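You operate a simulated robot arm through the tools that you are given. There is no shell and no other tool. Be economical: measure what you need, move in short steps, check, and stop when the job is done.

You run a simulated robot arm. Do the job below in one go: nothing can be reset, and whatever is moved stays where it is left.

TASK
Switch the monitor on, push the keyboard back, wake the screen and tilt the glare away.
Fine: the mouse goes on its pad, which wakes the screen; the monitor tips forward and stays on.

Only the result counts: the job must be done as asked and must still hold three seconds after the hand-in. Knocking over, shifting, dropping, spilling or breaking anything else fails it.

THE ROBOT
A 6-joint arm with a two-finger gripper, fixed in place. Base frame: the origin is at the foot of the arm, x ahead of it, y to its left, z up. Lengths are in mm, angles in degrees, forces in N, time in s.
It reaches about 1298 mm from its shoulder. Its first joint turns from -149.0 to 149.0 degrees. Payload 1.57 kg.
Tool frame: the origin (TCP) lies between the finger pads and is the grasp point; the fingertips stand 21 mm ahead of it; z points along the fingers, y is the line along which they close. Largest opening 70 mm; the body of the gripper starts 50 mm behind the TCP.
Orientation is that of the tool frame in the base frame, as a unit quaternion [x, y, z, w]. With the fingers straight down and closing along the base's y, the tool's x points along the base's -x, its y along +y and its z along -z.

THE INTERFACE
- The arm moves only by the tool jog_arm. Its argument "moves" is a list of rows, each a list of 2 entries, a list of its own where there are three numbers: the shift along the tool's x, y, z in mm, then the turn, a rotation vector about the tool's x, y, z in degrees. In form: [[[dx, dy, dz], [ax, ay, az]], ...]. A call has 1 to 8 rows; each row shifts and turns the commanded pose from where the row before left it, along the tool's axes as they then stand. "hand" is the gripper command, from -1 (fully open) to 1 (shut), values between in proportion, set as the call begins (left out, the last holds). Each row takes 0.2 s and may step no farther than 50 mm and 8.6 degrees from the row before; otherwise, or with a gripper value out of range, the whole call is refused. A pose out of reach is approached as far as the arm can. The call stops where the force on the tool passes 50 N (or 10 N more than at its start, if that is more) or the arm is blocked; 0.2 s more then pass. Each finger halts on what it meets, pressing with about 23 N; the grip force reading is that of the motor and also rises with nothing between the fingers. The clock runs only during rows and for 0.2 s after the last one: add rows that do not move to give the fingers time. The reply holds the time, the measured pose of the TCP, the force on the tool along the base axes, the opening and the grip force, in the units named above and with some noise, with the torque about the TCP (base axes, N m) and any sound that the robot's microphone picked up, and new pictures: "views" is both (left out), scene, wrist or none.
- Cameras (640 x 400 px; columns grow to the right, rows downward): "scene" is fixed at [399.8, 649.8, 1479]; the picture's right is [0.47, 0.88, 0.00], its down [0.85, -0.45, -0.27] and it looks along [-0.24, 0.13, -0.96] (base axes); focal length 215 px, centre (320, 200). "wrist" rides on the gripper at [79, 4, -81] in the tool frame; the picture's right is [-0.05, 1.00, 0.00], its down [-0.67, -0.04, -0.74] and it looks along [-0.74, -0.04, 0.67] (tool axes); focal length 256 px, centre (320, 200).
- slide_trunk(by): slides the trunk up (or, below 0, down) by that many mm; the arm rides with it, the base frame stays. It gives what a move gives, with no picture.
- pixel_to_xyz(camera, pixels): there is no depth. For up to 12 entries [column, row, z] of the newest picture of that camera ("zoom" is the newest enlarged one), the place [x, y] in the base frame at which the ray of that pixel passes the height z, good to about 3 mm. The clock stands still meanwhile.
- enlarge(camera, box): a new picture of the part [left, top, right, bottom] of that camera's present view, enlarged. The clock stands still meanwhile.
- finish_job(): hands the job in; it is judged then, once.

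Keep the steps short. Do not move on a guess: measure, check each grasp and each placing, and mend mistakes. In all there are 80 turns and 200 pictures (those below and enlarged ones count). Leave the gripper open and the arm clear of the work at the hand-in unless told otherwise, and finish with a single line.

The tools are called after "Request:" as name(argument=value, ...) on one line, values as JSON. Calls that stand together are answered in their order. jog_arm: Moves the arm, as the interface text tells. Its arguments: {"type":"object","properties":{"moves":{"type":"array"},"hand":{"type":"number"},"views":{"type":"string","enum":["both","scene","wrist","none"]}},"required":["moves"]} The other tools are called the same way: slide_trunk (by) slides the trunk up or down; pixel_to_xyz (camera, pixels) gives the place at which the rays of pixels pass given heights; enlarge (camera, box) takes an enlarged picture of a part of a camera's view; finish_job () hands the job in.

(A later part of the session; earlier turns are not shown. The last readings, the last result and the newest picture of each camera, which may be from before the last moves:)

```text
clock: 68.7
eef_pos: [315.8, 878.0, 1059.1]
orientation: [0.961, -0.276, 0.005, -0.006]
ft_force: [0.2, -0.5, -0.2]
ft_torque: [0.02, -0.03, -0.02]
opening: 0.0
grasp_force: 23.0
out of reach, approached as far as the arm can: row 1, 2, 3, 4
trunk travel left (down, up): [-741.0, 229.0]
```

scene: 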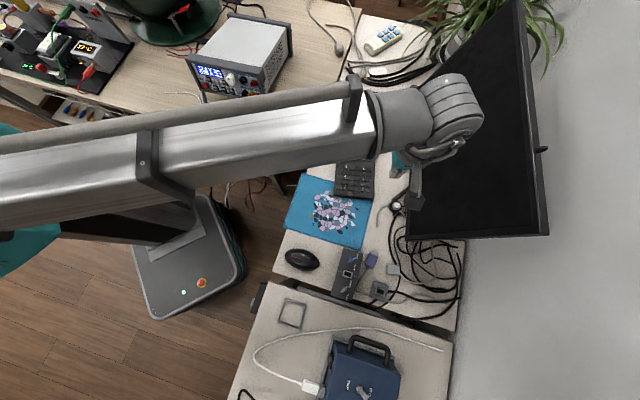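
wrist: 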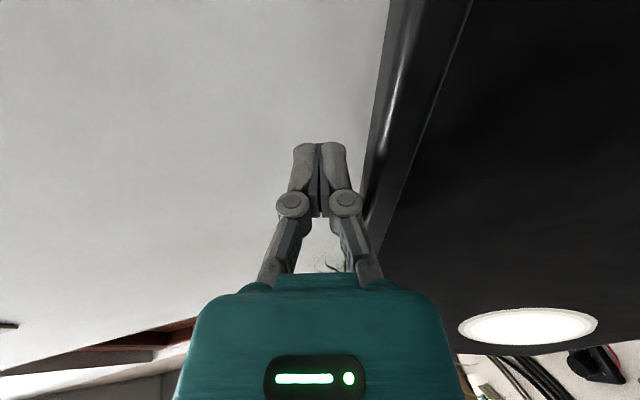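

Upright at (316,878,1059). I yaw so the thin side of the gripper faces the monitor, and lean the body back 15° towards the robot for clearance.

Request:
jog_arm(moves=[[[0, 0, 0], [0, 0, 8.5]], [[0, 0, 0], [0, 0, 8.5]], [[0, 0, 0], [0, 0, 8.5]], [[0, 0, 0], [0, 0, 8.5]], [[0, 0, 0], [0, 0, 8.5]], [[0, 0, 0], [0, 0, 8.5]], [[0, 0, 0], [0, 0, 8.5]], [[0, 0, 0], [0, 0, 8.5]]], views="none")

Request:
jog_arm(moves=[[[0, 0, 0], [0, 0, 8.5]], [[0, 0, 0], [0, 0, 8.5]], [[0, 0, 0], [0, 0, 8.5]], [[0, 0, 0], [0, -8, 0]], [[0, 0, 0], [0, -8, 0]]])

```text
clock: 70.5
eef_pos: [315.9, 878.3, 1059.4]
orientation: [-0.64, 0.768, 0.0, 0.008]
ft_force: [0.3, 0.1, -0.1]
ft_torque: [0.03, 0.02, -0.01]
opening: 0.0
grasp_force: 23.5
trunk travel left (down, up): [-741.0, 229.0]
```

```text
clock: 71.7
eef_pos: [314.4, 878.5, 1068.2]
orientation: [-0.452, 0.88, 0.066, 0.132]
ft_force: [-0.1, 0.1, -0.4]
ft_torque: [0.01, -0.01, 0.02]
opening: 0.2
grasp_force: 23.4
out of reach, approached as far as the arm can: row 5
trunk travel left (down, up): [-741.0, 229.0]
```

scene: 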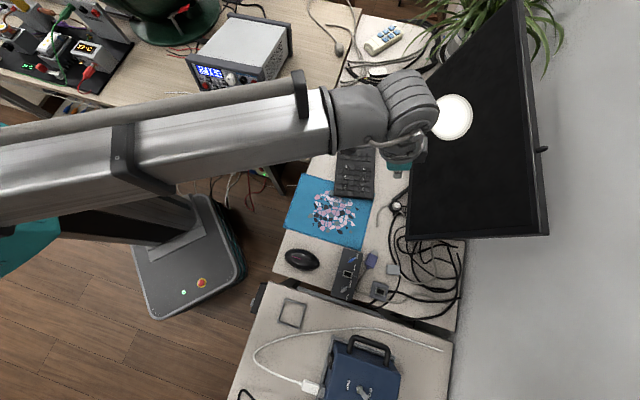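
wrist: 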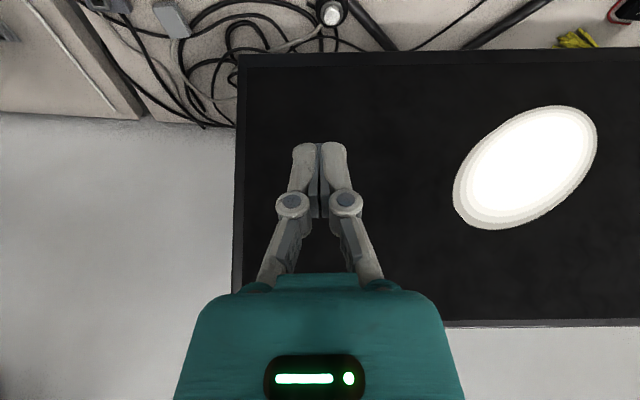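

Now I triangulate the white cap: wrist (331,13) and scene (397,205).

Request:
pixel_to_xyz(camera="wrist", pixels=[[331, 13, 760], [331, 13, 780], [331, 13, 800]])

Request:
pixel_to_xyz(camera="scene", pixels=[[397, 205.5, 760], [397, 205.5, 780], [397, 205.5, 800]])

Request:
enlarge(camera="wrist", box=[240, 0, 400, 60])

```text
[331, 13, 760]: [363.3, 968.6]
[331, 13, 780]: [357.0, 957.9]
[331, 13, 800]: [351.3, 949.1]
```

```text
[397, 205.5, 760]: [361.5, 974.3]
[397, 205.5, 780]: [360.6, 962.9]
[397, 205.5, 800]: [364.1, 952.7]
```

```text
4.00 times, centred on (320, 30) of wrist
```

zoom: 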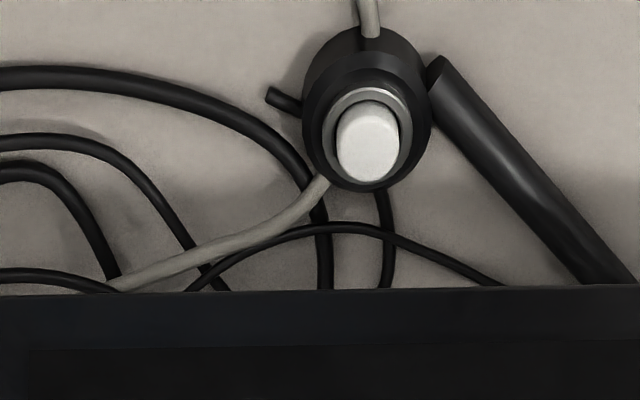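

The cap is at about (360,961), z about 778, and I also see a black lead going from the puck under the monitor. I move above it and lower to about z 830.

Request:
jog_arm(moves=[[[-41.6, 5.7, 12.7], [0, 0, 0]], [[-41.6, 5.7, 12.7], [0, 0, 0]]], views="none")

Request:
slide_trunk(by=-225)

Request:
jog_arm(moves=[[[0, 0, 0], [0, 0, 0]]])

```text
clock: 72.3
eef_pos: [356.9, 956.5, 1065.7]
orientation: [-0.452, 0.88, 0.065, 0.131]
ft_force: [-1.0, -0.1, -0.5]
ft_torque: [-0.05, 0.01, 0.02]
opening: 0.0
grasp_force: 23.4
trunk travel left (down, up): [-741.0, 229.0]
```

```text
clock: 74.7
eef_pos: [356.3, 955.5, 842.1]
orientation: [-0.452, 0.88, 0.067, 0.133]
ft_force: [-0.1, 0.0, -0.5]
ft_torque: [-0.03, -0.03, -0.03]
opening: 0.0
grasp_force: 22.7
trunk travel left (down, up): [-516.0, 454.0]
```

```text
clock: 75.1
eef_pos: [355.7, 955.8, 841.4]
orientation: [-0.452, 0.88, 0.067, 0.132]
ft_force: [-0.1, 0.4, 0.2]
ft_torque: [0.02, 0.0, 0.01]
opening: 0.0
grasp_force: 22.3
trunk travel left (down, up): [-516.0, 454.0]
```

scene: 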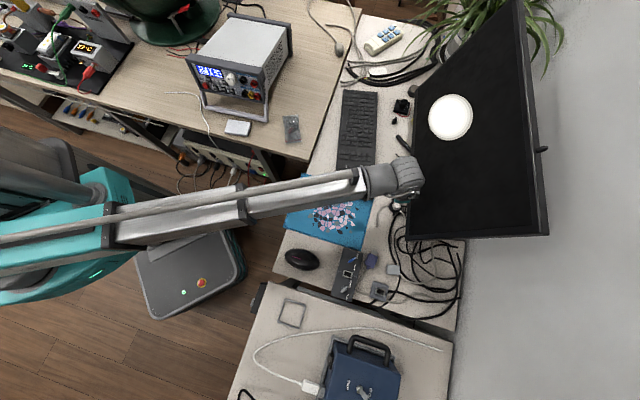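
wrist: 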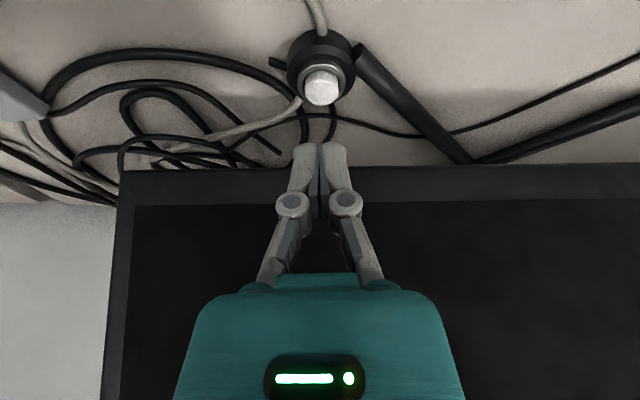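

Tips are at about z 821 and the cap top is at (321,95). I check the cap's position with this closer picture.

Request:
pixel_to_xyz(camera="wrist", pixels=[[321, 94, 775], [321, 94, 785], [321, 94, 795]])

Request:
slide_trunk(by=-25)

Request:
jog_arm(moves=[[[0, 0, 0], [0, 0, 0]]], views="wrist")

```text
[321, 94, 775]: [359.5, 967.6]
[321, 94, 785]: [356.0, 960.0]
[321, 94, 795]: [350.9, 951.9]
```

```text
clock: 75.8
eef_pos: [356.0, 955.9, 816.9]
orientation: [-0.452, 0.88, 0.067, 0.132]
ft_force: [0.4, -0.4, 0.6]
ft_torque: [0.0, 0.0, 0.0]
opening: 0.0
grasp_force: 23.3
trunk travel left (down, up): [-491.0, 479.0]
```

```text
clock: 76.2
eef_pos: [356.9, 955.4, 816.4]
orientation: [-0.452, 0.88, 0.066, 0.132]
ft_force: [0.6, 0.0, -0.2]
ft_torque: [0.05, 0.03, -0.02]
opening: 0.4
grasp_force: 23.1
trunk travel left (down, up): [-491.0, 479.0]
```

wrist: 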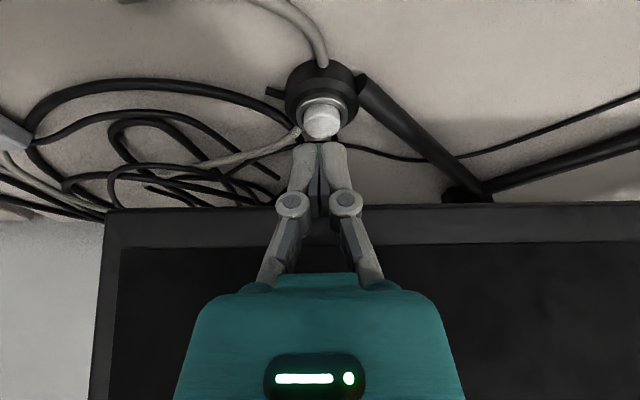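

Aligned. I lower in small steps until contact and a press.

Request:
slide_trunk(by=-9)

Request:
slide_trunk(by=-4)

Request:
jog_arm(moves=[[[0, 0, 0], [0, 0, 0]]], views="wrist")

```text
clock: 76.8
eef_pos: [358.0, 955.6, 807.8]
orientation: [-0.452, 0.88, 0.067, 0.132]
ft_force: [0.3, 0.3, 0.2]
ft_torque: [0.01, 0.01, -0.02]
opening: 0.0
grasp_force: 23.0
trunk travel left (down, up): [-482.0, 488.0]
```

```text
clock: 77.3
eef_pos: [355.7, 955.4, 803.7]
orientation: [-0.451, 0.88, 0.067, 0.132]
ft_force: [-0.2, 1.1, 0.2]
ft_torque: [-0.02, 0.01, -0.02]
opening: 0.0
grasp_force: 22.5
trunk travel left (down, up): [-478.0, 492.0]
```

```text
clock: 77.7
eef_pos: [356.7, 956.6, 805.0]
orientation: [-0.452, 0.88, 0.066, 0.133]
ft_force: [0.5, 0.1, 0.4]
ft_torque: [0.02, -0.02, 0.02]
opening: 0.0
grasp_force: 23.4
trunk travel left (down, up): [-478.0, 492.0]
```

wrist: 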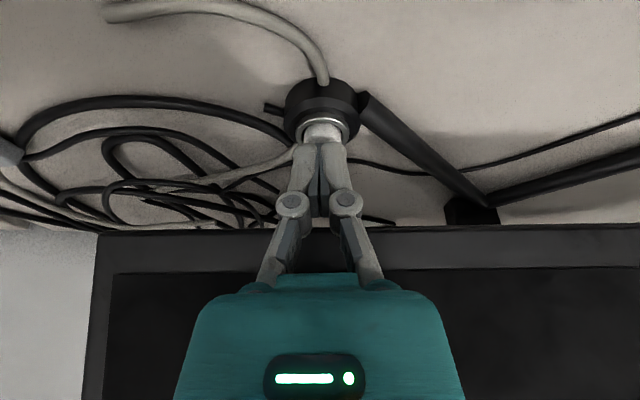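

The cap is just under the tips now. I continue in small steps.

Request:
slide_trunk(by=-4)

Request:
slide_trunk(by=-3)

Request:
jog_arm(moves=[[[0, 0, 0], [0, 0, 0]]])

```text
clock: 78.2
eef_pos: [356.0, 956.6, 799.8]
orientation: [-0.452, 0.88, 0.066, 0.132]
ft_force: [-0.4, 0.2, 0.2]
ft_torque: [0.03, -0.02, 0.02]
opening: 0.0
grasp_force: 22.8
trunk travel left (down, up): [-474.0, 496.0]
```

```text
clock: 78.7
eef_pos: [356.4, 956.0, 797.5]
orientation: [-0.452, 0.88, 0.066, 0.132]
ft_force: [-0.1, -0.1, 0.4]
ft_torque: [0.04, -0.02, 0.0]
opening: 0.0
grasp_force: 22.9
trunk travel left (down, up): [-471.0, 499.0]
```

```text
clock: 79.1
eef_pos: [354.8, 957.0, 797.7]
orientation: [-0.452, 0.88, 0.066, 0.132]
ft_force: [-0.8, -0.1, 1.3]
ft_torque: [-0.01, 0.0, -0.01]
opening: 0.0
grasp_force: 22.9
trunk travel left (down, up): [-471.0, 499.0]
```

scene: 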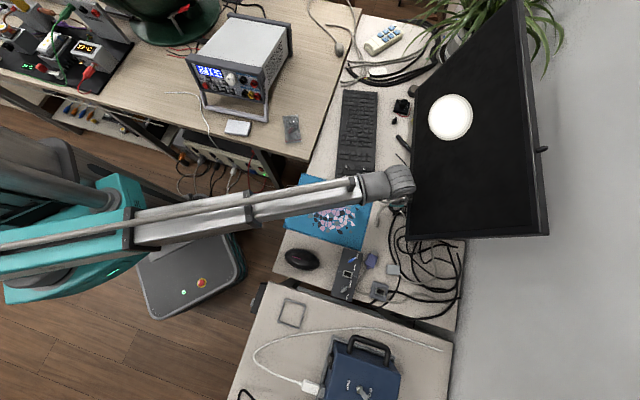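
wrist: 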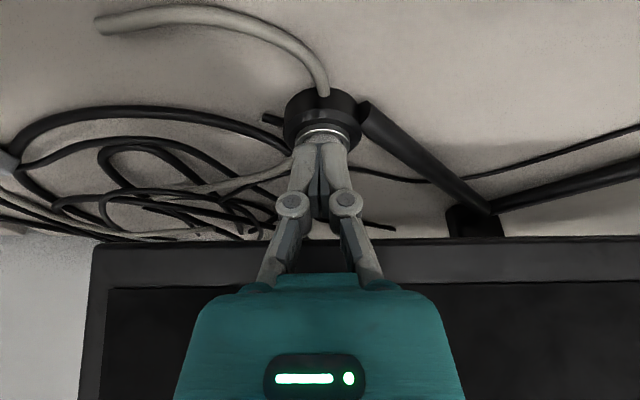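

Force about 1 N, starting to touch. I press 3 mm steps further.

Request:
slide_trunk(by=-3)

Request:
slide_trunk(by=-2)

Request:
jog_arm(moves=[[[0, 0, 0], [0, 0, 0]]], views="wrist")

```text
clock: 79.7
eef_pos: [355.8, 956.0, 794.4]
orientation: [-0.452, 0.88, 0.066, 0.133]
ft_force: [-0.2, 1.1, 1.6]
ft_torque: [0.02, 0.0, -0.02]
opening: 6.1
grasp_force: 22.5
trunk travel left (down, up): [-468.0, 502.0]
heard: click
```

```text
clock: 80.2
eef_pos: [356.5, 954.8, 793.5]
orientation: [-0.452, 0.88, 0.066, 0.132]
ft_force: [0.2, 0.9, 8.2]
ft_torque: [0.05, 0.0, -0.01]
opening: 6.1
grasp_force: 28.4
trunk travel left (down, up): [-466.0, 504.0]
```

```text
clock: 80.6
eef_pos: [356.2, 955.8, 793.0]
orientation: [-0.452, 0.88, 0.067, 0.132]
ft_force: [0.5, 1.0, 8.6]
ft_torque: [0.06, -0.02, 0.02]
opening: 6.1
grasp_force: 28.7
trunk travel left (down, up): [-466.0, 504.0]
```

wrist: 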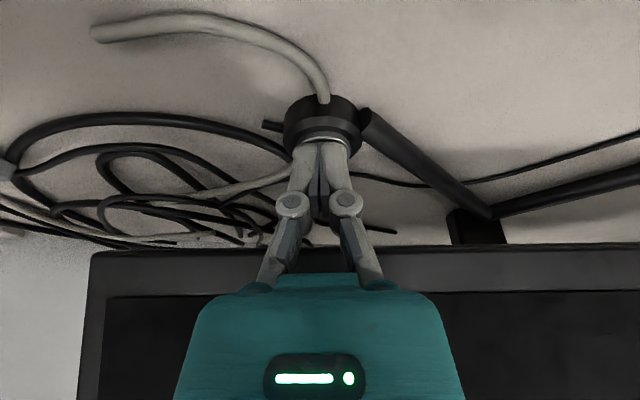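

A click was heard. I release straight up and check the screen for any sign of power.

Request:
slide_trunk(by=60)

Request:
jog_arm(moves=[[[42, 0, -13], [0, 0, 0]], [[42, 0, -13], [0, 0, 0]]])

Request:
enlarge(camera="wrist", box=[200, 20, 640, 300])

```text
clock: 81.6
eef_pos: [355.8, 956.4, 852.5]
orientation: [-0.452, 0.88, 0.066, 0.132]
ft_force: [-0.3, 0.1, -0.6]
ft_torque: [0.06, 0.01, -0.01]
opening: 0.0
grasp_force: 28.4
trunk travel left (down, up): [-526.0, 444.0]
```

```text
clock: 82.2
eef_pos: [304.4, 883.1, 853.1]
orientation: [-0.451, 0.88, 0.066, 0.132]
ft_force: [-0.5, -0.7, 0.9]
ft_torque: [-0.02, 0.03, -0.01]
opening: 0.0
grasp_force: 28.2
trunk travel left (down, up): [-526.0, 444.0]
```

scene: 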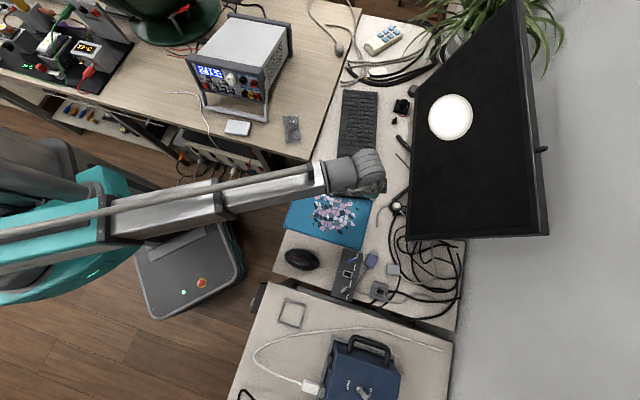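
wrist: 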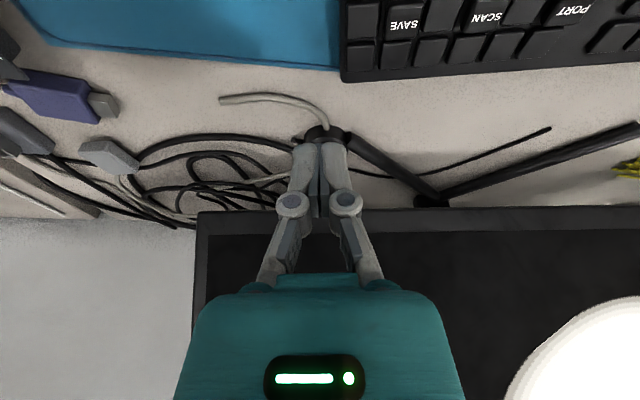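

```text
1.43 times, centred on (420, 160) of wrist
```

zoom: 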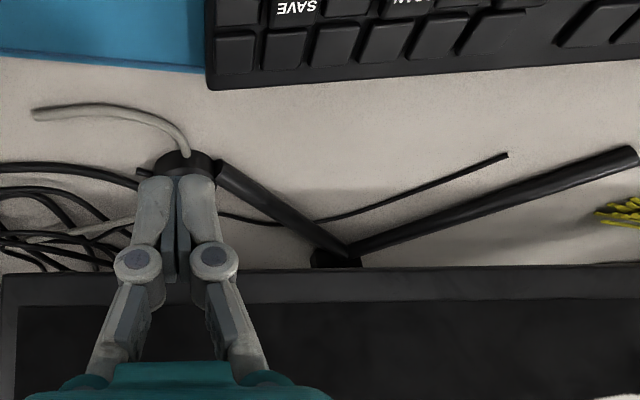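

Screen is dark as expected while asleep. Next, the keyboard: I open the fingers and go to a spot in front of the middle of its near edge (about (49,919)), staying high.

Request:
jog_arm(moves=[[[24.2, 37.8, -7.4], [0, 0, 0]], [[24.2, 37.8, -7.4], [0, 0, 0]], [[24.2, 37.8, -7.4], [0, 0, 0]], [[24.2, 37.8, -7.4], [0, 0, 0]], [[24.2, 37.8, -7.4], [0, 0, 0]], [[24.2, 37.8, -7.4], [0, 0, 0]]], hand=-1)

Request:
enlarge(camera="scene", box=[320, 70, 420, 210])

```text
clock: 83.6
eef_pos: [33.1, 892.3, 853.1]
orientation: [-0.452, 0.88, 0.066, 0.131]
ft_force: [0.3, -0.7, -0.5]
ft_torque: [-0.02, -0.01, 0.01]
opening: 69.8
grasp_force: 0.0
out of reach, approached as far as the arm can: row 1, 4
trunk travel left (down, up): [-526.0, 444.0]
```

scene: 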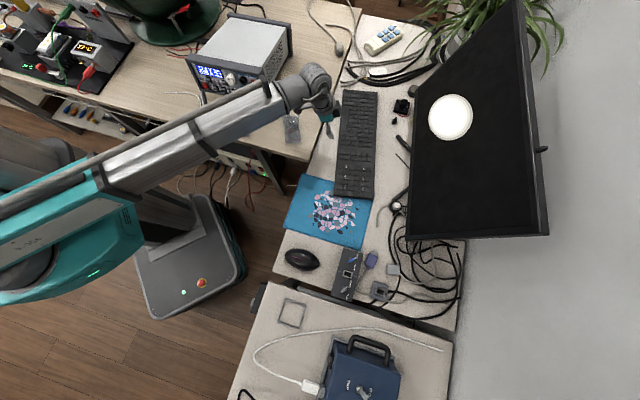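
wrist: 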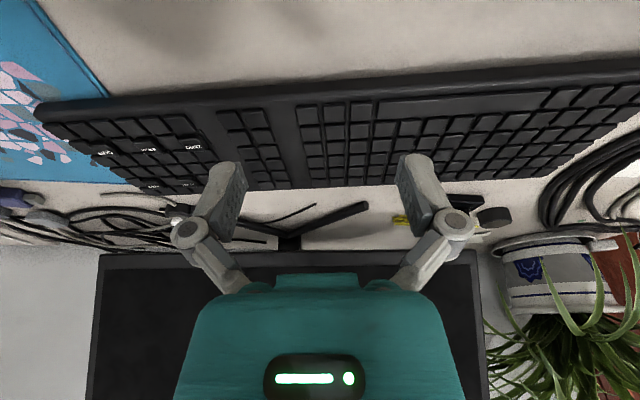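

```text
2.86 times, centred on (370, 140) of scene
```

zoom: 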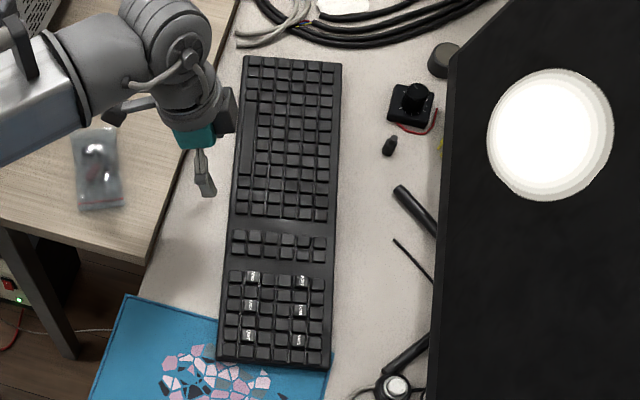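

I measure the keyboard's near edge in this picture before I lower.

Request:
pixel_to_xyz(camera="wrist", pixels=[[320, 87, 752], [320, 100, 772], [225, 96, 752], [400, 78, 752], [620, 60, 752], [45, 105, 755]])

Request:
slide_trunk(by=-60)

Request:
jog_arm(moves=[[[0, 0, 0], [0, 0, 0]]], views="wrist")

```text
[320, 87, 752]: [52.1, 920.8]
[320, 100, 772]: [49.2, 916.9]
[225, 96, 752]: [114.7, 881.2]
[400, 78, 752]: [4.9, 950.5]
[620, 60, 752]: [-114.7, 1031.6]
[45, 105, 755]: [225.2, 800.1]
```

```text
clock: 84.6
eef_pos: [32.9, 893.5, 791.4]
orientation: [-0.452, 0.88, 0.065, 0.132]
ft_force: [-0.7, 0.0, 0.1]
ft_torque: [0.02, 0.02, -0.01]
opening: 70.1
grasp_force: 0.1
trunk travel left (down, up): [-466.0, 504.0]
```

```text
clock: 85.0
eef_pos: [33.5, 891.4, 791.7]
orientation: [-0.452, 0.88, 0.066, 0.132]
ft_force: [-0.6, 0.2, 1.3]
ft_torque: [0.01, 0.0, 0.0]
opening: 70.0
grasp_force: 0.0
trunk travel left (down, up): [-466.0, 504.0]
```

wrist: 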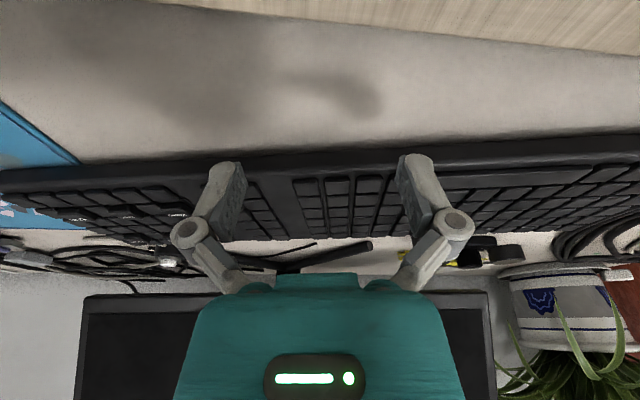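

The near edge is at about (52,921), 20 mm ahead of the tips. I lower 10 mm (tips about 10 mm above the desk) and push forward slowly in short steps.

Request:
slide_trunk(by=-10)

Request:
jog_arm(moves=[[[-9.6, 0, 2.9], [0, 0, 0]], [[-9.6, 0, 2.9], [0, 0, 0]], [[-5.7, 0, 1.7], [0, 0, 0]], [[-5.7, 0, 1.7], [0, 0, 0]], [[-5.7, 0, 1.7], [0, 0, 0]]])

```text
clock: 85.6
eef_pos: [33.5, 892.3, 782.2]
orientation: [-0.451, 0.88, 0.065, 0.132]
ft_force: [-0.5, -0.5, 0.1]
ft_torque: [0.0, 0.0, 0.03]
opening: 70.0
grasp_force: 0.0
trunk travel left (down, up): [-456.0, 514.0]
```

```text
clock: 86.8
eef_pos: [55.1, 922.9, 781.8]
orientation: [-0.452, 0.88, 0.066, 0.132]
ft_force: [-0.6, -0.3, 0.9]
ft_torque: [0.0, -0.02, 0.02]
opening: 70.0
grasp_force: 0.1
trunk travel left (down, up): [-456.0, 514.0]
```

scene: 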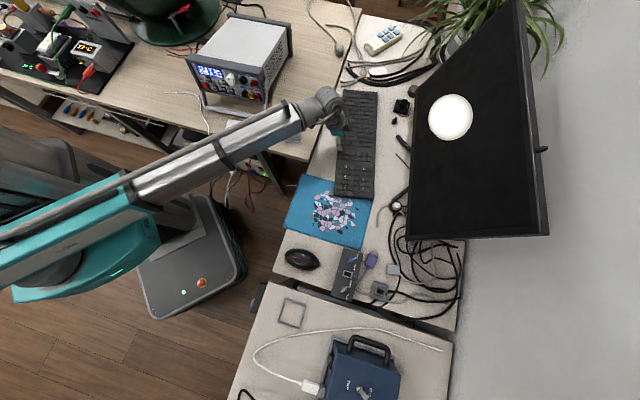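
wrist: 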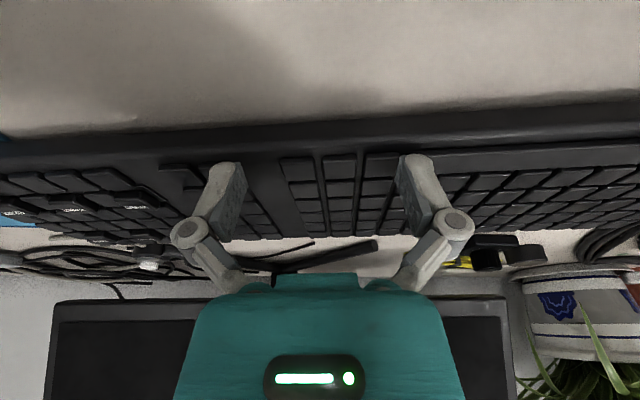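

No force yet. I check where the near edge is now.

Request:
pixel_to_xyz(camera="wrist", pixels=[[320, 118, 752], [320, 118, 760], [320, 148, 772], [320, 160, 772]])

Request:
enlarge(camera="wrist", box=[180, 80, 460, 260])

Request:
enlarge(camera="scene", box=[320, 70, 420, 210])

```text
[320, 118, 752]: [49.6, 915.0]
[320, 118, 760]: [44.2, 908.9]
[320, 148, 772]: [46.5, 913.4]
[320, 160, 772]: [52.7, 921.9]
```

```text
2.22 times, centred on (320, 170) of wrist
```

zoom: 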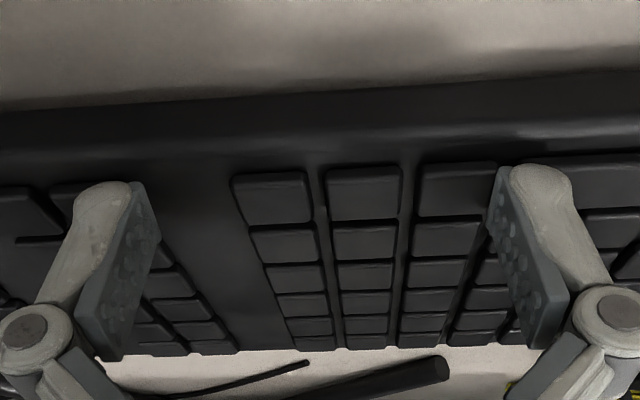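

```text
2.86 times, centred on (370, 140) of scene
```

zoom: 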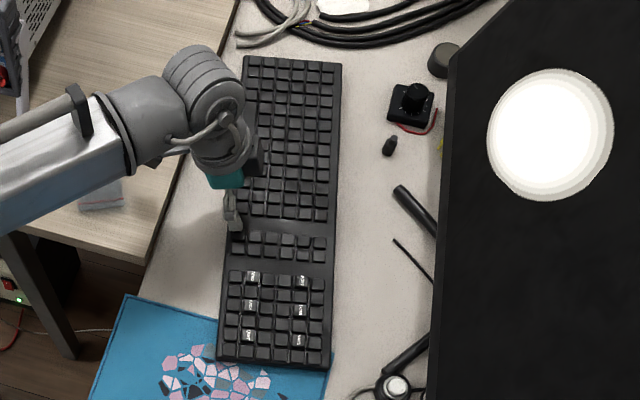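

The keyboard hasn't moved: its edge is thin and my tips are just above it. I back off 40 mm and lower until I feel the desk, then raise 2 mm.

Request:
jog_arm(moves=[[[38.2, 0, -11.6], [0, 0, 0]]], views="none")

Request:
slide_trunk(by=-7)

Request:
slide_trunk(by=-2)

Request:
jog_arm(moves=[[[0, 0, 0], [0, 0, 0]]], views="wrist")

```text
clock: 87.2
eef_pos: [33.4, 890.6, 780.6]
orientation: [-0.452, 0.88, 0.065, 0.132]
ft_force: [0.1, 0.8, 0.1]
ft_torque: [-0.04, 0.01, 0.0]
opening: 69.8
grasp_force: 0.1
trunk travel left (down, up): [-456.0, 514.0]
```

```text
clock: 87.7
eef_pos: [32.6, 890.5, 775.9]
orientation: [-0.452, 0.88, 0.066, 0.132]
ft_force: [-0.4, -0.9, 1.2]
ft_torque: [0.0, -0.02, -0.03]
opening: 70.0
grasp_force: 0.0
trunk travel left (down, up): [-449.0, 521.0]
```

```text
clock: 88.2
eef_pos: [32.4, 891.3, 773.8]
orientation: [-0.452, 0.88, 0.065, 0.132]
ft_force: [-0.2, 0.2, -1.0]
ft_torque: [-0.04, 0.0, 0.0]
opening: 70.2
grasp_force: 0.2
trunk travel left (down, up): [-447.0, 523.0]
```

```text
clock: 88.6
eef_pos: [31.8, 891.2, 771.3]
orientation: [-0.452, 0.88, 0.066, 0.131]
ft_force: [0.1, 0.4, -0.3]
ft_torque: [0.0, -0.01, -0.02]
opening: 69.9
grasp_force: 0.1
trunk travel left (down, up): [-447.0, 523.0]
```

wrist: 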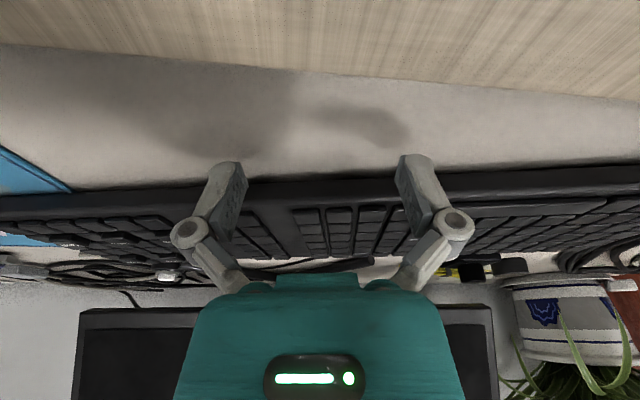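

Tips are now near desk level with no contact yet. I push forward, watching the force.

Request:
jog_arm(moves=[[[-9.6, 0, 2.9], [0, 0, 0]], [[-5.7, 0, 1.7], [0, 0, 0]], [[-5.7, 0, 1.7], [0, 0, 0]], [[-5.7, 0, 1.7], [0, 0, 0]]], views="none")

Request:
jog_arm(moves=[[[-5.7, 0, 1.7], [0, 0, 0]], [[-5.7, 0, 1.7], [0, 0, 0]]])

```text
clock: 89.6
eef_pos: [47.0, 912.8, 773.5]
orientation: [-0.453, 0.88, 0.066, 0.131]
ft_force: [-3.5, -1.8, -1.6]
ft_torque: [-0.06, -0.03, 0.21]
opening: 70.1
grasp_force: 0.0
trunk travel left (down, up): [-447.0, 523.0]
```

```text
clock: 90.2
eef_pos: [54.7, 923.1, 772.7]
orientation: [-0.452, 0.88, 0.065, 0.132]
ft_force: [-3.0, -1.3, -0.6]
ft_torque: [-0.02, 0.02, 0.17]
opening: 70.0
grasp_force: 0.0
trunk travel left (down, up): [-447.0, 523.0]
```

scene: 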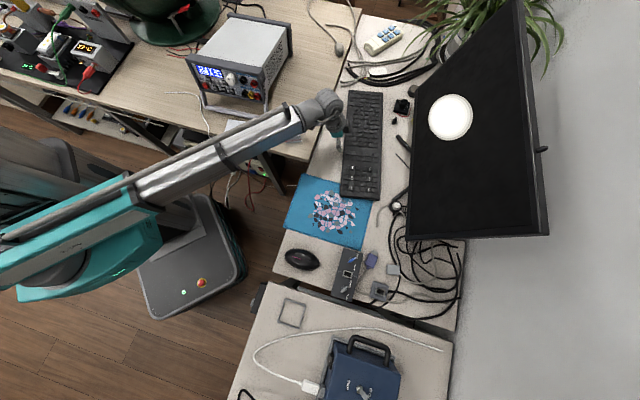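
wrist: 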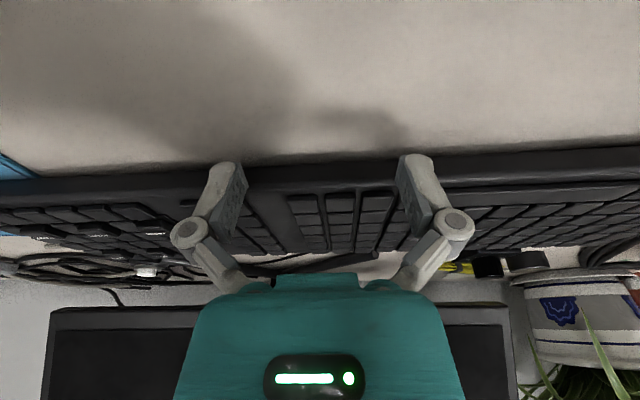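

The keyboard slides back evenly, about 18 mm so far with 3 N. I push 30 mm more.

Request:
jog_arm(moves=[[[-5.7, 0, 1.7], [0, 0, 0]], [[-5.7, 0, 1.7], [0, 0, 0]], [[-5.7, 0, 1.7], [0, 0, 0]], [[-5.7, 0, 1.7], [0, 0, 0]], [[-5.7, 0, 1.7], [0, 0, 0]]], views="scene")

Request:
enlarge(camera="scene", box=[320, 70, 420, 230])

```text
clock: 91.4
eef_pos: [72.5, 945.9, 773.7]
orientation: [-0.452, 0.88, 0.064, 0.131]
ft_force: [-7.2, -6.5, 0.2]
ft_torque: [-0.06, 0.0, 0.41]
opening: 70.1
grasp_force: 0.1
trunk travel left (down, up): [-447.0, 523.0]
```

scene: 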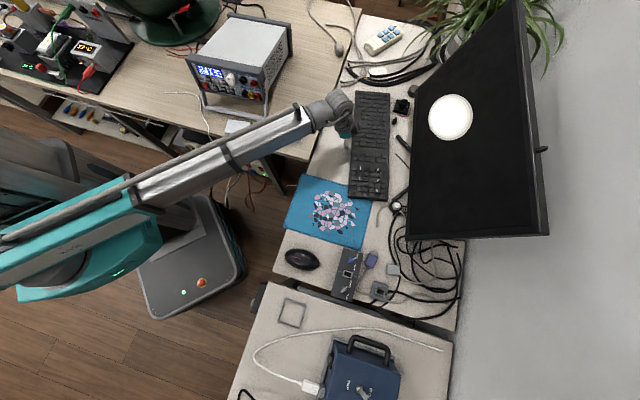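

```text
2.50 times, centred on (370, 150) of scene
```

zoom: 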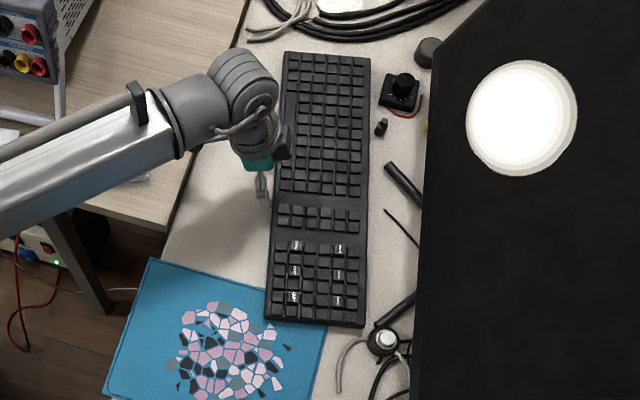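

Force has risen to 10 N and the gap to the little black cylinder is down to about 10 mm, so I stop here: the keyboard is back by about 50 mm. I retreat, rise and straighten the tool, then head to the mouse.

Request:
jog_arm(moves=[[[38, 0, -11.6], [0, 0, 0]], [[38, 0, -11.6], [0, 0, 0]]], views="none")

Request:
slide_trunk(by=200)

Request:
jog_arm(moves=[[[30, -38, 0], [0, 8, 0]], [[30, -38, 0], [0, 8, 0]], [[30, -38, 0], [0, 0, 0]], [[30, -38, 0], [0, 0, 0]], [[30, -38, 0], [0, 0, 0]], [[0, -49, 0], [0, 0, 0]], [[0, -49, 0], [0, 0, 0]]])

Request:
enlarge(camera="scene", box=[330, 70, 420, 220])

```text
clock: 92.0
eef_pos: [24.2, 879.2, 771.9]
orientation: [-0.452, 0.88, 0.066, 0.132]
ft_force: [0.3, 0.8, -0.3]
ft_torque: [-0.01, 0.01, 0.04]
opening: 70.2
grasp_force: 0.0
trunk travel left (down, up): [-447.0, 523.0]
```

```text
clock: 94.2
eef_pos: [24.0, 879.8, 973.3]
orientation: [-0.452, 0.88, 0.065, 0.132]
ft_force: [0.3, -0.2, -1.3]
ft_torque: [-0.01, 0.02, 0.02]
opening: 70.1
grasp_force: 0.0
trunk travel left (down, up): [-647.0, 323.0]
```

```text
clock: 95.8
eef_pos: [172.6, 592.1, 964.3]
orientation: [-0.457, 0.89, 0.003, 0.007]
ft_force: [0.6, 0.5, 0.2]
ft_torque: [0.01, -0.03, 0.0]
opening: 70.0
grasp_force: 0.0
out of reach, approached as far as the arm can: row 2
trunk travel left (down, up): [-647.0, 323.0]
```

scene: 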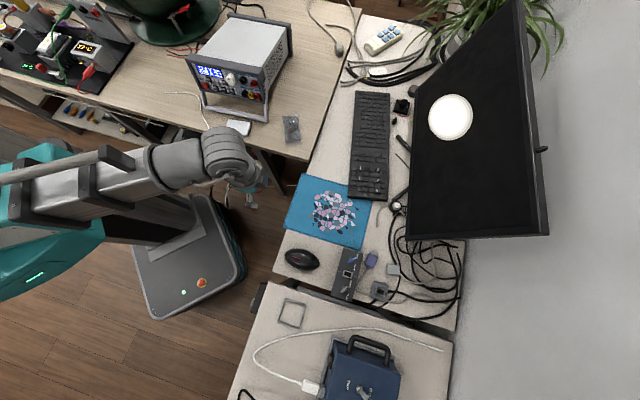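
wrist: 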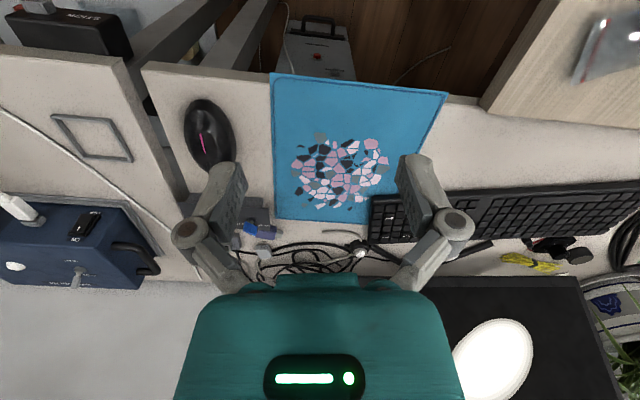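

```text
2.67 times, centred on (375, 145) of scene
```

zoom: 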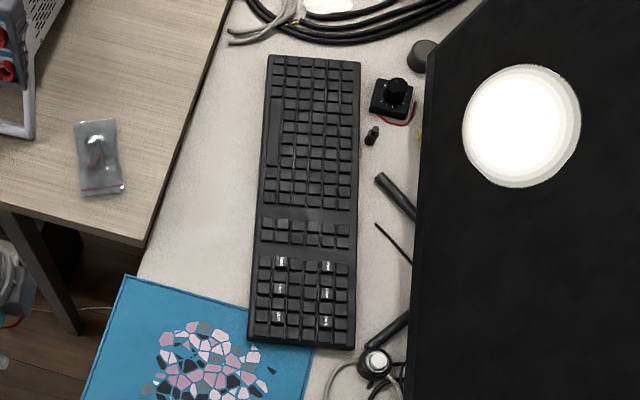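

Keyboard is back with small gaps to the knob box and cylinder, which haven't moved. Now I measure the mouse (wrist 187-235, 100-172).

Request:
pixel_to_xyz(camera="wrist", pixels=[[202, 99, 765], [218, 171, 765], [185, 130, 765], [234, 137, 765], [210, 135, 775], [272, 73, 752], [447, 94, 752], [277, 217, 752]])

Request:
pixel_to_xyz(camera="scene", pixels=[[285, 254, 765], [320, 264, 765], [305, 249, 765], [299, 270, 765], [302, 259, 775]])

Request:
enlarge(camera="wrist", box=[150, 70, 270, 220])

```text
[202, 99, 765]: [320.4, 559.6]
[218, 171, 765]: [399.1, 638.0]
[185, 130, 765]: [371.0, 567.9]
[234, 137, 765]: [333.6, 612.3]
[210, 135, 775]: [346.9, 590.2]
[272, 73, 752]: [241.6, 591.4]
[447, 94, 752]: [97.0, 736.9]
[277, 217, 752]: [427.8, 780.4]
```

```text
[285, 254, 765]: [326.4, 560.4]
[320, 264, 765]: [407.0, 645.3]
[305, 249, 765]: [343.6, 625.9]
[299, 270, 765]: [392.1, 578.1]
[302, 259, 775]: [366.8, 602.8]
```

```text
2.67 times, centred on (210, 145) of wrist
```

zoom: 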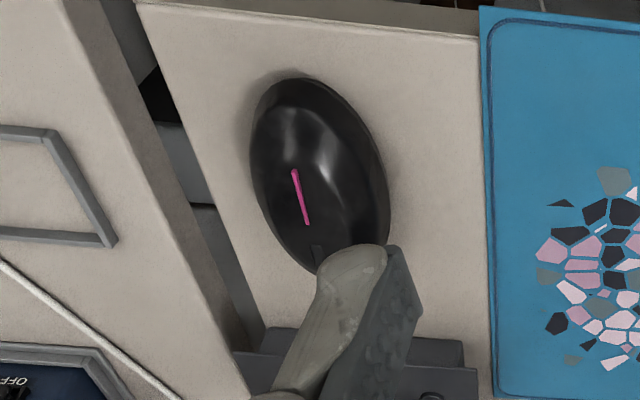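

Mouse centre is about (364,600), long axis at 46°, 62 mm wide against my 70 mm opening. I move above it and turn 8° to align the fingers across it.

Request:
jog_arm(moves=[[[-29.5, -37.7, 0], [0, 0, 0]], [[-29.5, -37.7, 0], [0, 0, 0]], [[-29.5, -37.7, 0], [0, 0, 0]], [[-29.5, -37.7, 0], [0, 0, 0]], [[0, 0, 0], [0, 0, 8.3]]], hand=-1, views="none")

Request:
slide_trunk(by=-125)

Request:
jog_arm(moves=[[[0, 0, 0], [0, 0, 0]]])

```text
clock: 97.0
eef_pos: [362.9, 600.2, 965.5]
orientation: [-0.391, 0.921, 0.002, 0.008]
ft_force: [0.2, 0.6, 0.3]
ft_torque: [0.01, -0.01, -0.05]
opening: 70.1
grasp_force: 0.1
trunk travel left (down, up): [-647.0, 323.0]
```

```text
clock: 98.5
eef_pos: [362.1, 600.0, 840.8]
orientation: [-0.392, 0.92, 0.003, 0.008]
ft_force: [0.3, 0.5, 0.2]
ft_torque: [0.0, 0.02, 0.0]
opening: 69.9
grasp_force: 0.0
trunk travel left (down, up): [-522.0, 448.0]
```

```text
clock: 99.0
eef_pos: [362.8, 600.8, 840.1]
orientation: [-0.39, 0.921, 0.002, 0.008]
ft_force: [0.8, 0.2, 0.1]
ft_torque: [-0.01, 0.0, -0.02]
opening: 69.9
grasp_force: 0.1
trunk travel left (down, up): [-522.0, 448.0]
```

scene: 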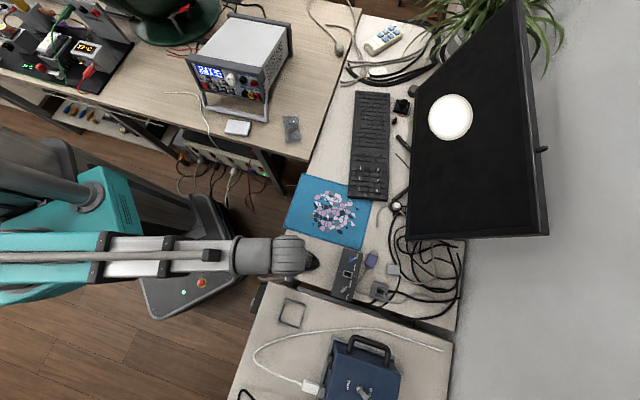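
wrist: 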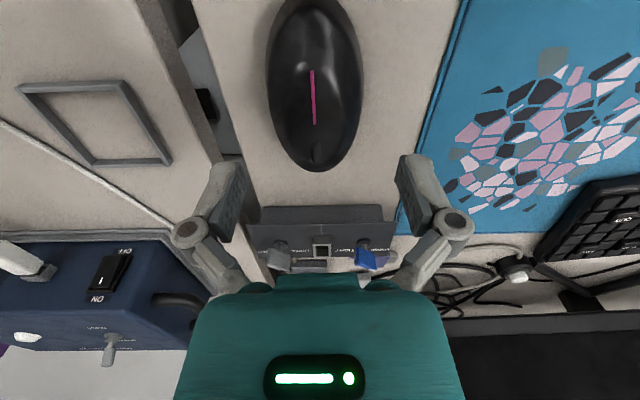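

Axis aligned. I check the mouse's centre again in this picture.

Request:
pixel_to_xyz(camera="wrist", pixels=[[267, 75, 765], [363, 75, 765], [316, 172, 757], [315, 85, 765], [380, 205, 790], [258, 205, 790]])

Request:
enlarge(camera="scene", box=[320, 330, 430, 400])

```text
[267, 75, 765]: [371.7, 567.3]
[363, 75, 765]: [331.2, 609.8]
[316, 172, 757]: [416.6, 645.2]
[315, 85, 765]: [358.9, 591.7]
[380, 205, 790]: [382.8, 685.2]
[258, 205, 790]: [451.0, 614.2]
```

```text
5.71 times, centred on (375, 365) of scene
```

zoom: 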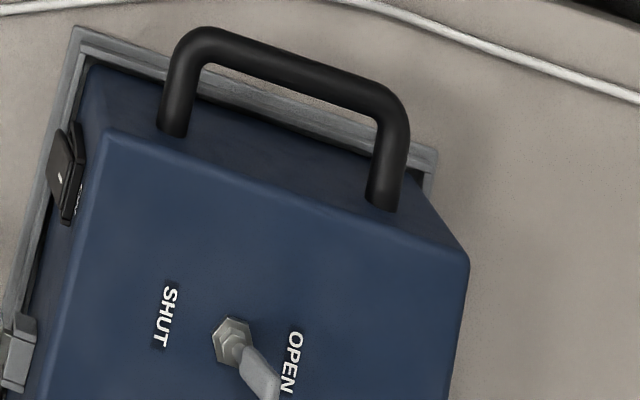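

The hand is about 3 mm off sideways, so I correct with -3 mm in tool y and lower to just above the grasp, checking force.

Request:
jog_arm(moves=[[[0, -3.2, 0], [0, 0, 0]]], views="none")

Request:
slide_trunk(by=-38)

Request:
jog_arm(moves=[[[0, 0, 0], [0, 0, 0]]], views="wrist")

```text
clock: 99.3
eef_pos: [366.1, 598.9, 839.8]
orientation: [-0.39, 0.921, 0.003, 0.009]
ft_force: [0.2, -0.6, 1.0]
ft_torque: [0.01, 0.0, 0.01]
opening: 70.2
grasp_force: 0.0
trunk travel left (down, up): [-522.0, 448.0]
```

```text
clock: 100.2
eef_pos: [366.1, 598.2, 803.0]
orientation: [-0.39, 0.921, 0.002, 0.008]
ft_force: [0.3, 0.0, -0.3]
ft_torque: [-0.02, -0.01, -0.01]
opening: 69.9
grasp_force: 0.0
trunk travel left (down, up): [-484.0, 486.0]
```

```text
clock: 100.6
eef_pos: [364.0, 597.8, 802.0]
orientation: [-0.391, 0.921, 0.003, 0.008]
ft_force: [0.5, -0.2, 0.3]
ft_torque: [-0.04, 0.03, 0.01]
opening: 70.0
grasp_force: 0.1
trunk travel left (down, up): [-484.0, 486.0]
```

wrist: 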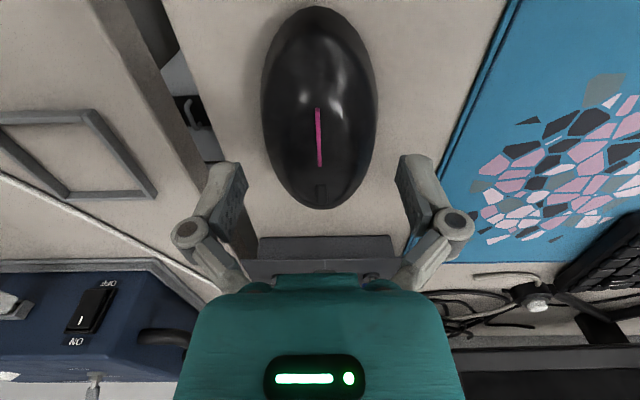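

Nicely centred (col 320). I lower the last 25 mm.

Request:
slide_trunk(by=-25)

Request:
jog_arm(moves=[[[0, 0, 0], [0, 0, 0]], [[0, 0, 0], [0, 0, 0]], [[0, 0, 0], [0, 0, 0]]], hand=1, views="wrist")

```text
clock: 101.3
eef_pos: [364.0, 599.2, 778.4]
orientation: [-0.39, 0.921, 0.002, 0.008]
ft_force: [0.6, 0.0, 0.7]
ft_torque: [0.02, -0.04, 0.0]
opening: 70.1
grasp_force: 0.1
trunk travel left (down, up): [-459.0, 511.0]
```

```text
clock: 102.1
eef_pos: [364.2, 597.9, 777.3]
orientation: [-0.391, 0.92, 0.003, 0.008]
ft_force: [0.1, 1.2, 5.5]
ft_torque: [0.0, 0.0, 0.02]
opening: 59.1
grasp_force: 23.8
trunk travel left (down, up): [-459.0, 511.0]
```

wrist: 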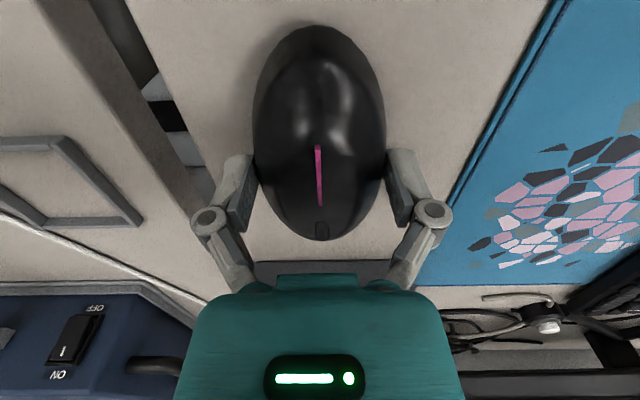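

Gripped at 59 mm opening. I lift 30 mm and check.

Request:
slide_trunk(by=30)

Request:
jog_arm(moves=[[[0, 0, 0], [0, 0, 0]]])

```text
clock: 102.8
eef_pos: [364.5, 597.6, 807.7]
orientation: [-0.39, 0.921, 0.002, 0.008]
ft_force: [-0.7, 0.0, 0.2]
ft_torque: [0.02, -0.01, 0.01]
opening: 0.0
grasp_force: 19.9
trunk travel left (down, up): [-489.0, 481.0]
```

```text
clock: 103.2
eef_pos: [365.2, 599.5, 807.6]
orientation: [-0.391, 0.92, 0.003, 0.009]
ft_force: [-0.4, 0.1, -0.3]
ft_torque: [-0.03, -0.03, 0.0]
opening: 0.0
grasp_force: 22.6
trunk travel left (down, up): [-489.0, 481.0]
```

scene: 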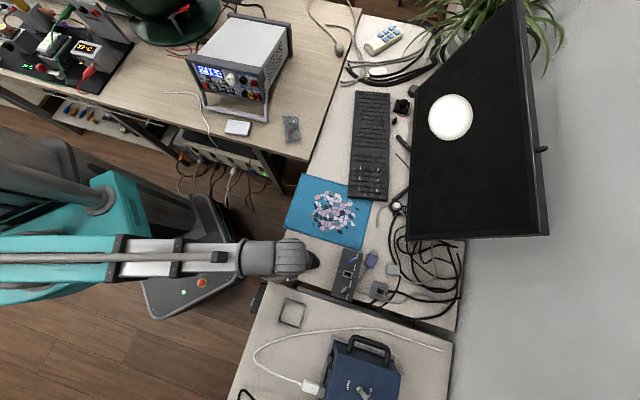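
wrist: 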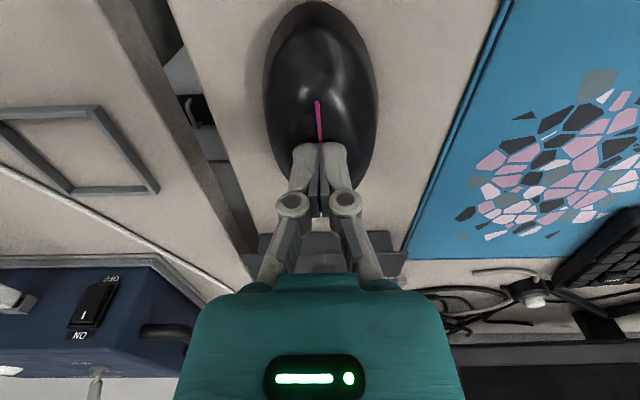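

It slipped: I held it above its widest line. I open, go 6 mm lower than before and grip again.

Request:
jog_arm(moves=[[[0, 0, 0], [0, 0, 0]], [[0, 0, 0], [0, 0, 0]], [[0, 0, 0], [0, 0, 0]], [[0, 0, 0], [0, 0, 0]]], hand=-1, views="none")

Request:
slide_trunk(by=-34)

Request:
slide_trunk(by=-2)

Request:
jog_arm(moves=[[[0, 0, 0], [0, 0, 0]], [[0, 0, 0], [0, 0, 0]], [[0, 0, 0], [0, 0, 0]]], hand=1, views="wrist")

```text
clock: 104.2
eef_pos: [364.9, 597.6, 806.2]
orientation: [-0.391, 0.92, 0.003, 0.008]
ft_force: [0.7, -1.0, -0.1]
ft_torque: [0.03, -0.01, -0.03]
opening: 69.9
grasp_force: 0.1
trunk travel left (down, up): [-489.0, 481.0]
```

```text
clock: 105.0
eef_pos: [364.6, 597.7, 773.1]
orientation: [-0.391, 0.92, 0.003, 0.008]
ft_force: [0.1, -0.7, 0.0]
ft_torque: [-0.01, 0.01, 0.03]
opening: 70.0
grasp_force: 0.2
trunk travel left (down, up): [-455.0, 515.0]
```

```text
clock: 105.5
eef_pos: [364.1, 599.0, 770.8]
orientation: [-0.39, 0.921, 0.002, 0.008]
ft_force: [0.9, 1.0, -0.9]
ft_torque: [0.03, 0.0, 0.02]
opening: 69.9
grasp_force: 0.1
trunk travel left (down, up): [-453.0, 517.0]
```

```text
clock: 106.3
eef_pos: [364.5, 597.4, 772.0]
orientation: [-0.391, 0.92, 0.003, 0.009]
ft_force: [0.0, 0.0, 3.5]
ft_torque: [0.01, 0.06, 0.0]
opening: 61.4
grasp_force: 22.7
trunk travel left (down, up): [-453.0, 517.0]
```

wrist: 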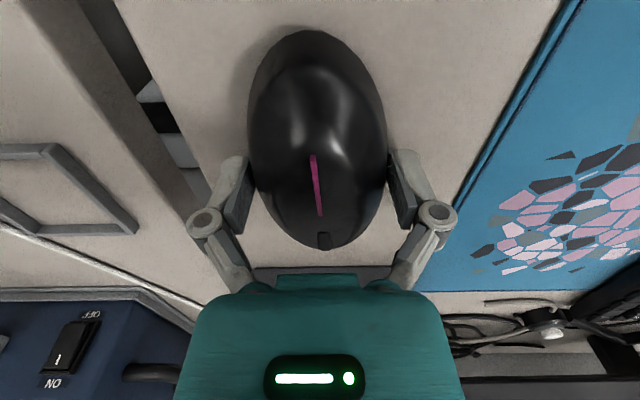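

Still gripping on a tapering part: the mouse is widest about 15 mm nearer to the robot. I open, shift 14 mm that way, grip again and lift 12 mm to test.

Request:
jog_arm(moves=[[[0, 0, 0], [0, 0, 0]], [[0, 0, 0], [0, 0, 0]], [[7, 0, 0], [0, 0, 0]], [[7, 0, 0], [0, 0, 0]]], hand=-1, views="none")

Request:
jog_arm(moves=[[[0, 0, 0], [0, 0, 0]], [[0, 0, 0], [0, 0, 0]], [[0, 0, 0], [0, 0, 0]], [[0, 0, 0], [0, 0, 0]]], hand=1, views="none")

Request:
slide_trunk(by=12)

Request:
jog_arm(moves=[[[0, 0, 0], [0, 0, 0]]], views="wrist")

```text
clock: 107.3
eef_pos: [355.7, 588.1, 771.6]
orientation: [-0.391, 0.921, 0.003, 0.008]
ft_force: [-0.1, 1.1, 0.4]
ft_torque: [0.03, 0.02, -0.01]
opening: 70.1
grasp_force: 0.1
trunk travel left (down, up): [-453.0, 517.0]
```

```text
clock: 108.3
eef_pos: [354.6, 587.0, 772.2]
orientation: [-0.391, 0.92, 0.003, 0.008]
ft_force: [0.8, -0.3, 5.0]
ft_torque: [0.01, 0.03, 0.02]
opening: 59.9
grasp_force: 22.4
trunk travel left (down, up): [-453.0, 517.0]
```

```text
clock: 108.9
eef_pos: [355.8, 587.0, 783.2]
orientation: [-0.391, 0.921, 0.001, 0.007]
ft_force: [0.3, -0.2, -0.4]
ft_torque: [0.0, 0.01, -0.02]
opening: 59.9
grasp_force: 23.2
trunk travel left (down, up): [-465.0, 505.0]
```

```text
clock: 109.3
eef_pos: [353.3, 587.4, 782.5]
orientation: [-0.391, 0.92, 0.002, 0.007]
ft_force: [0.9, 0.0, -0.2]
ft_torque: [0.0, 0.01, -0.02]
opening: 59.9
grasp_force: 22.8
trunk travel left (down, up): [-465.0, 505.0]
```

wrist: 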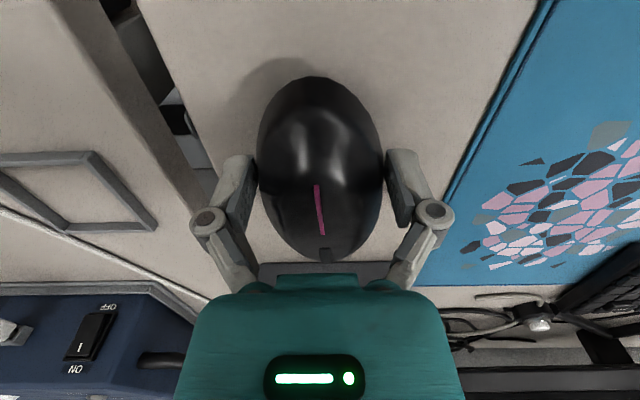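

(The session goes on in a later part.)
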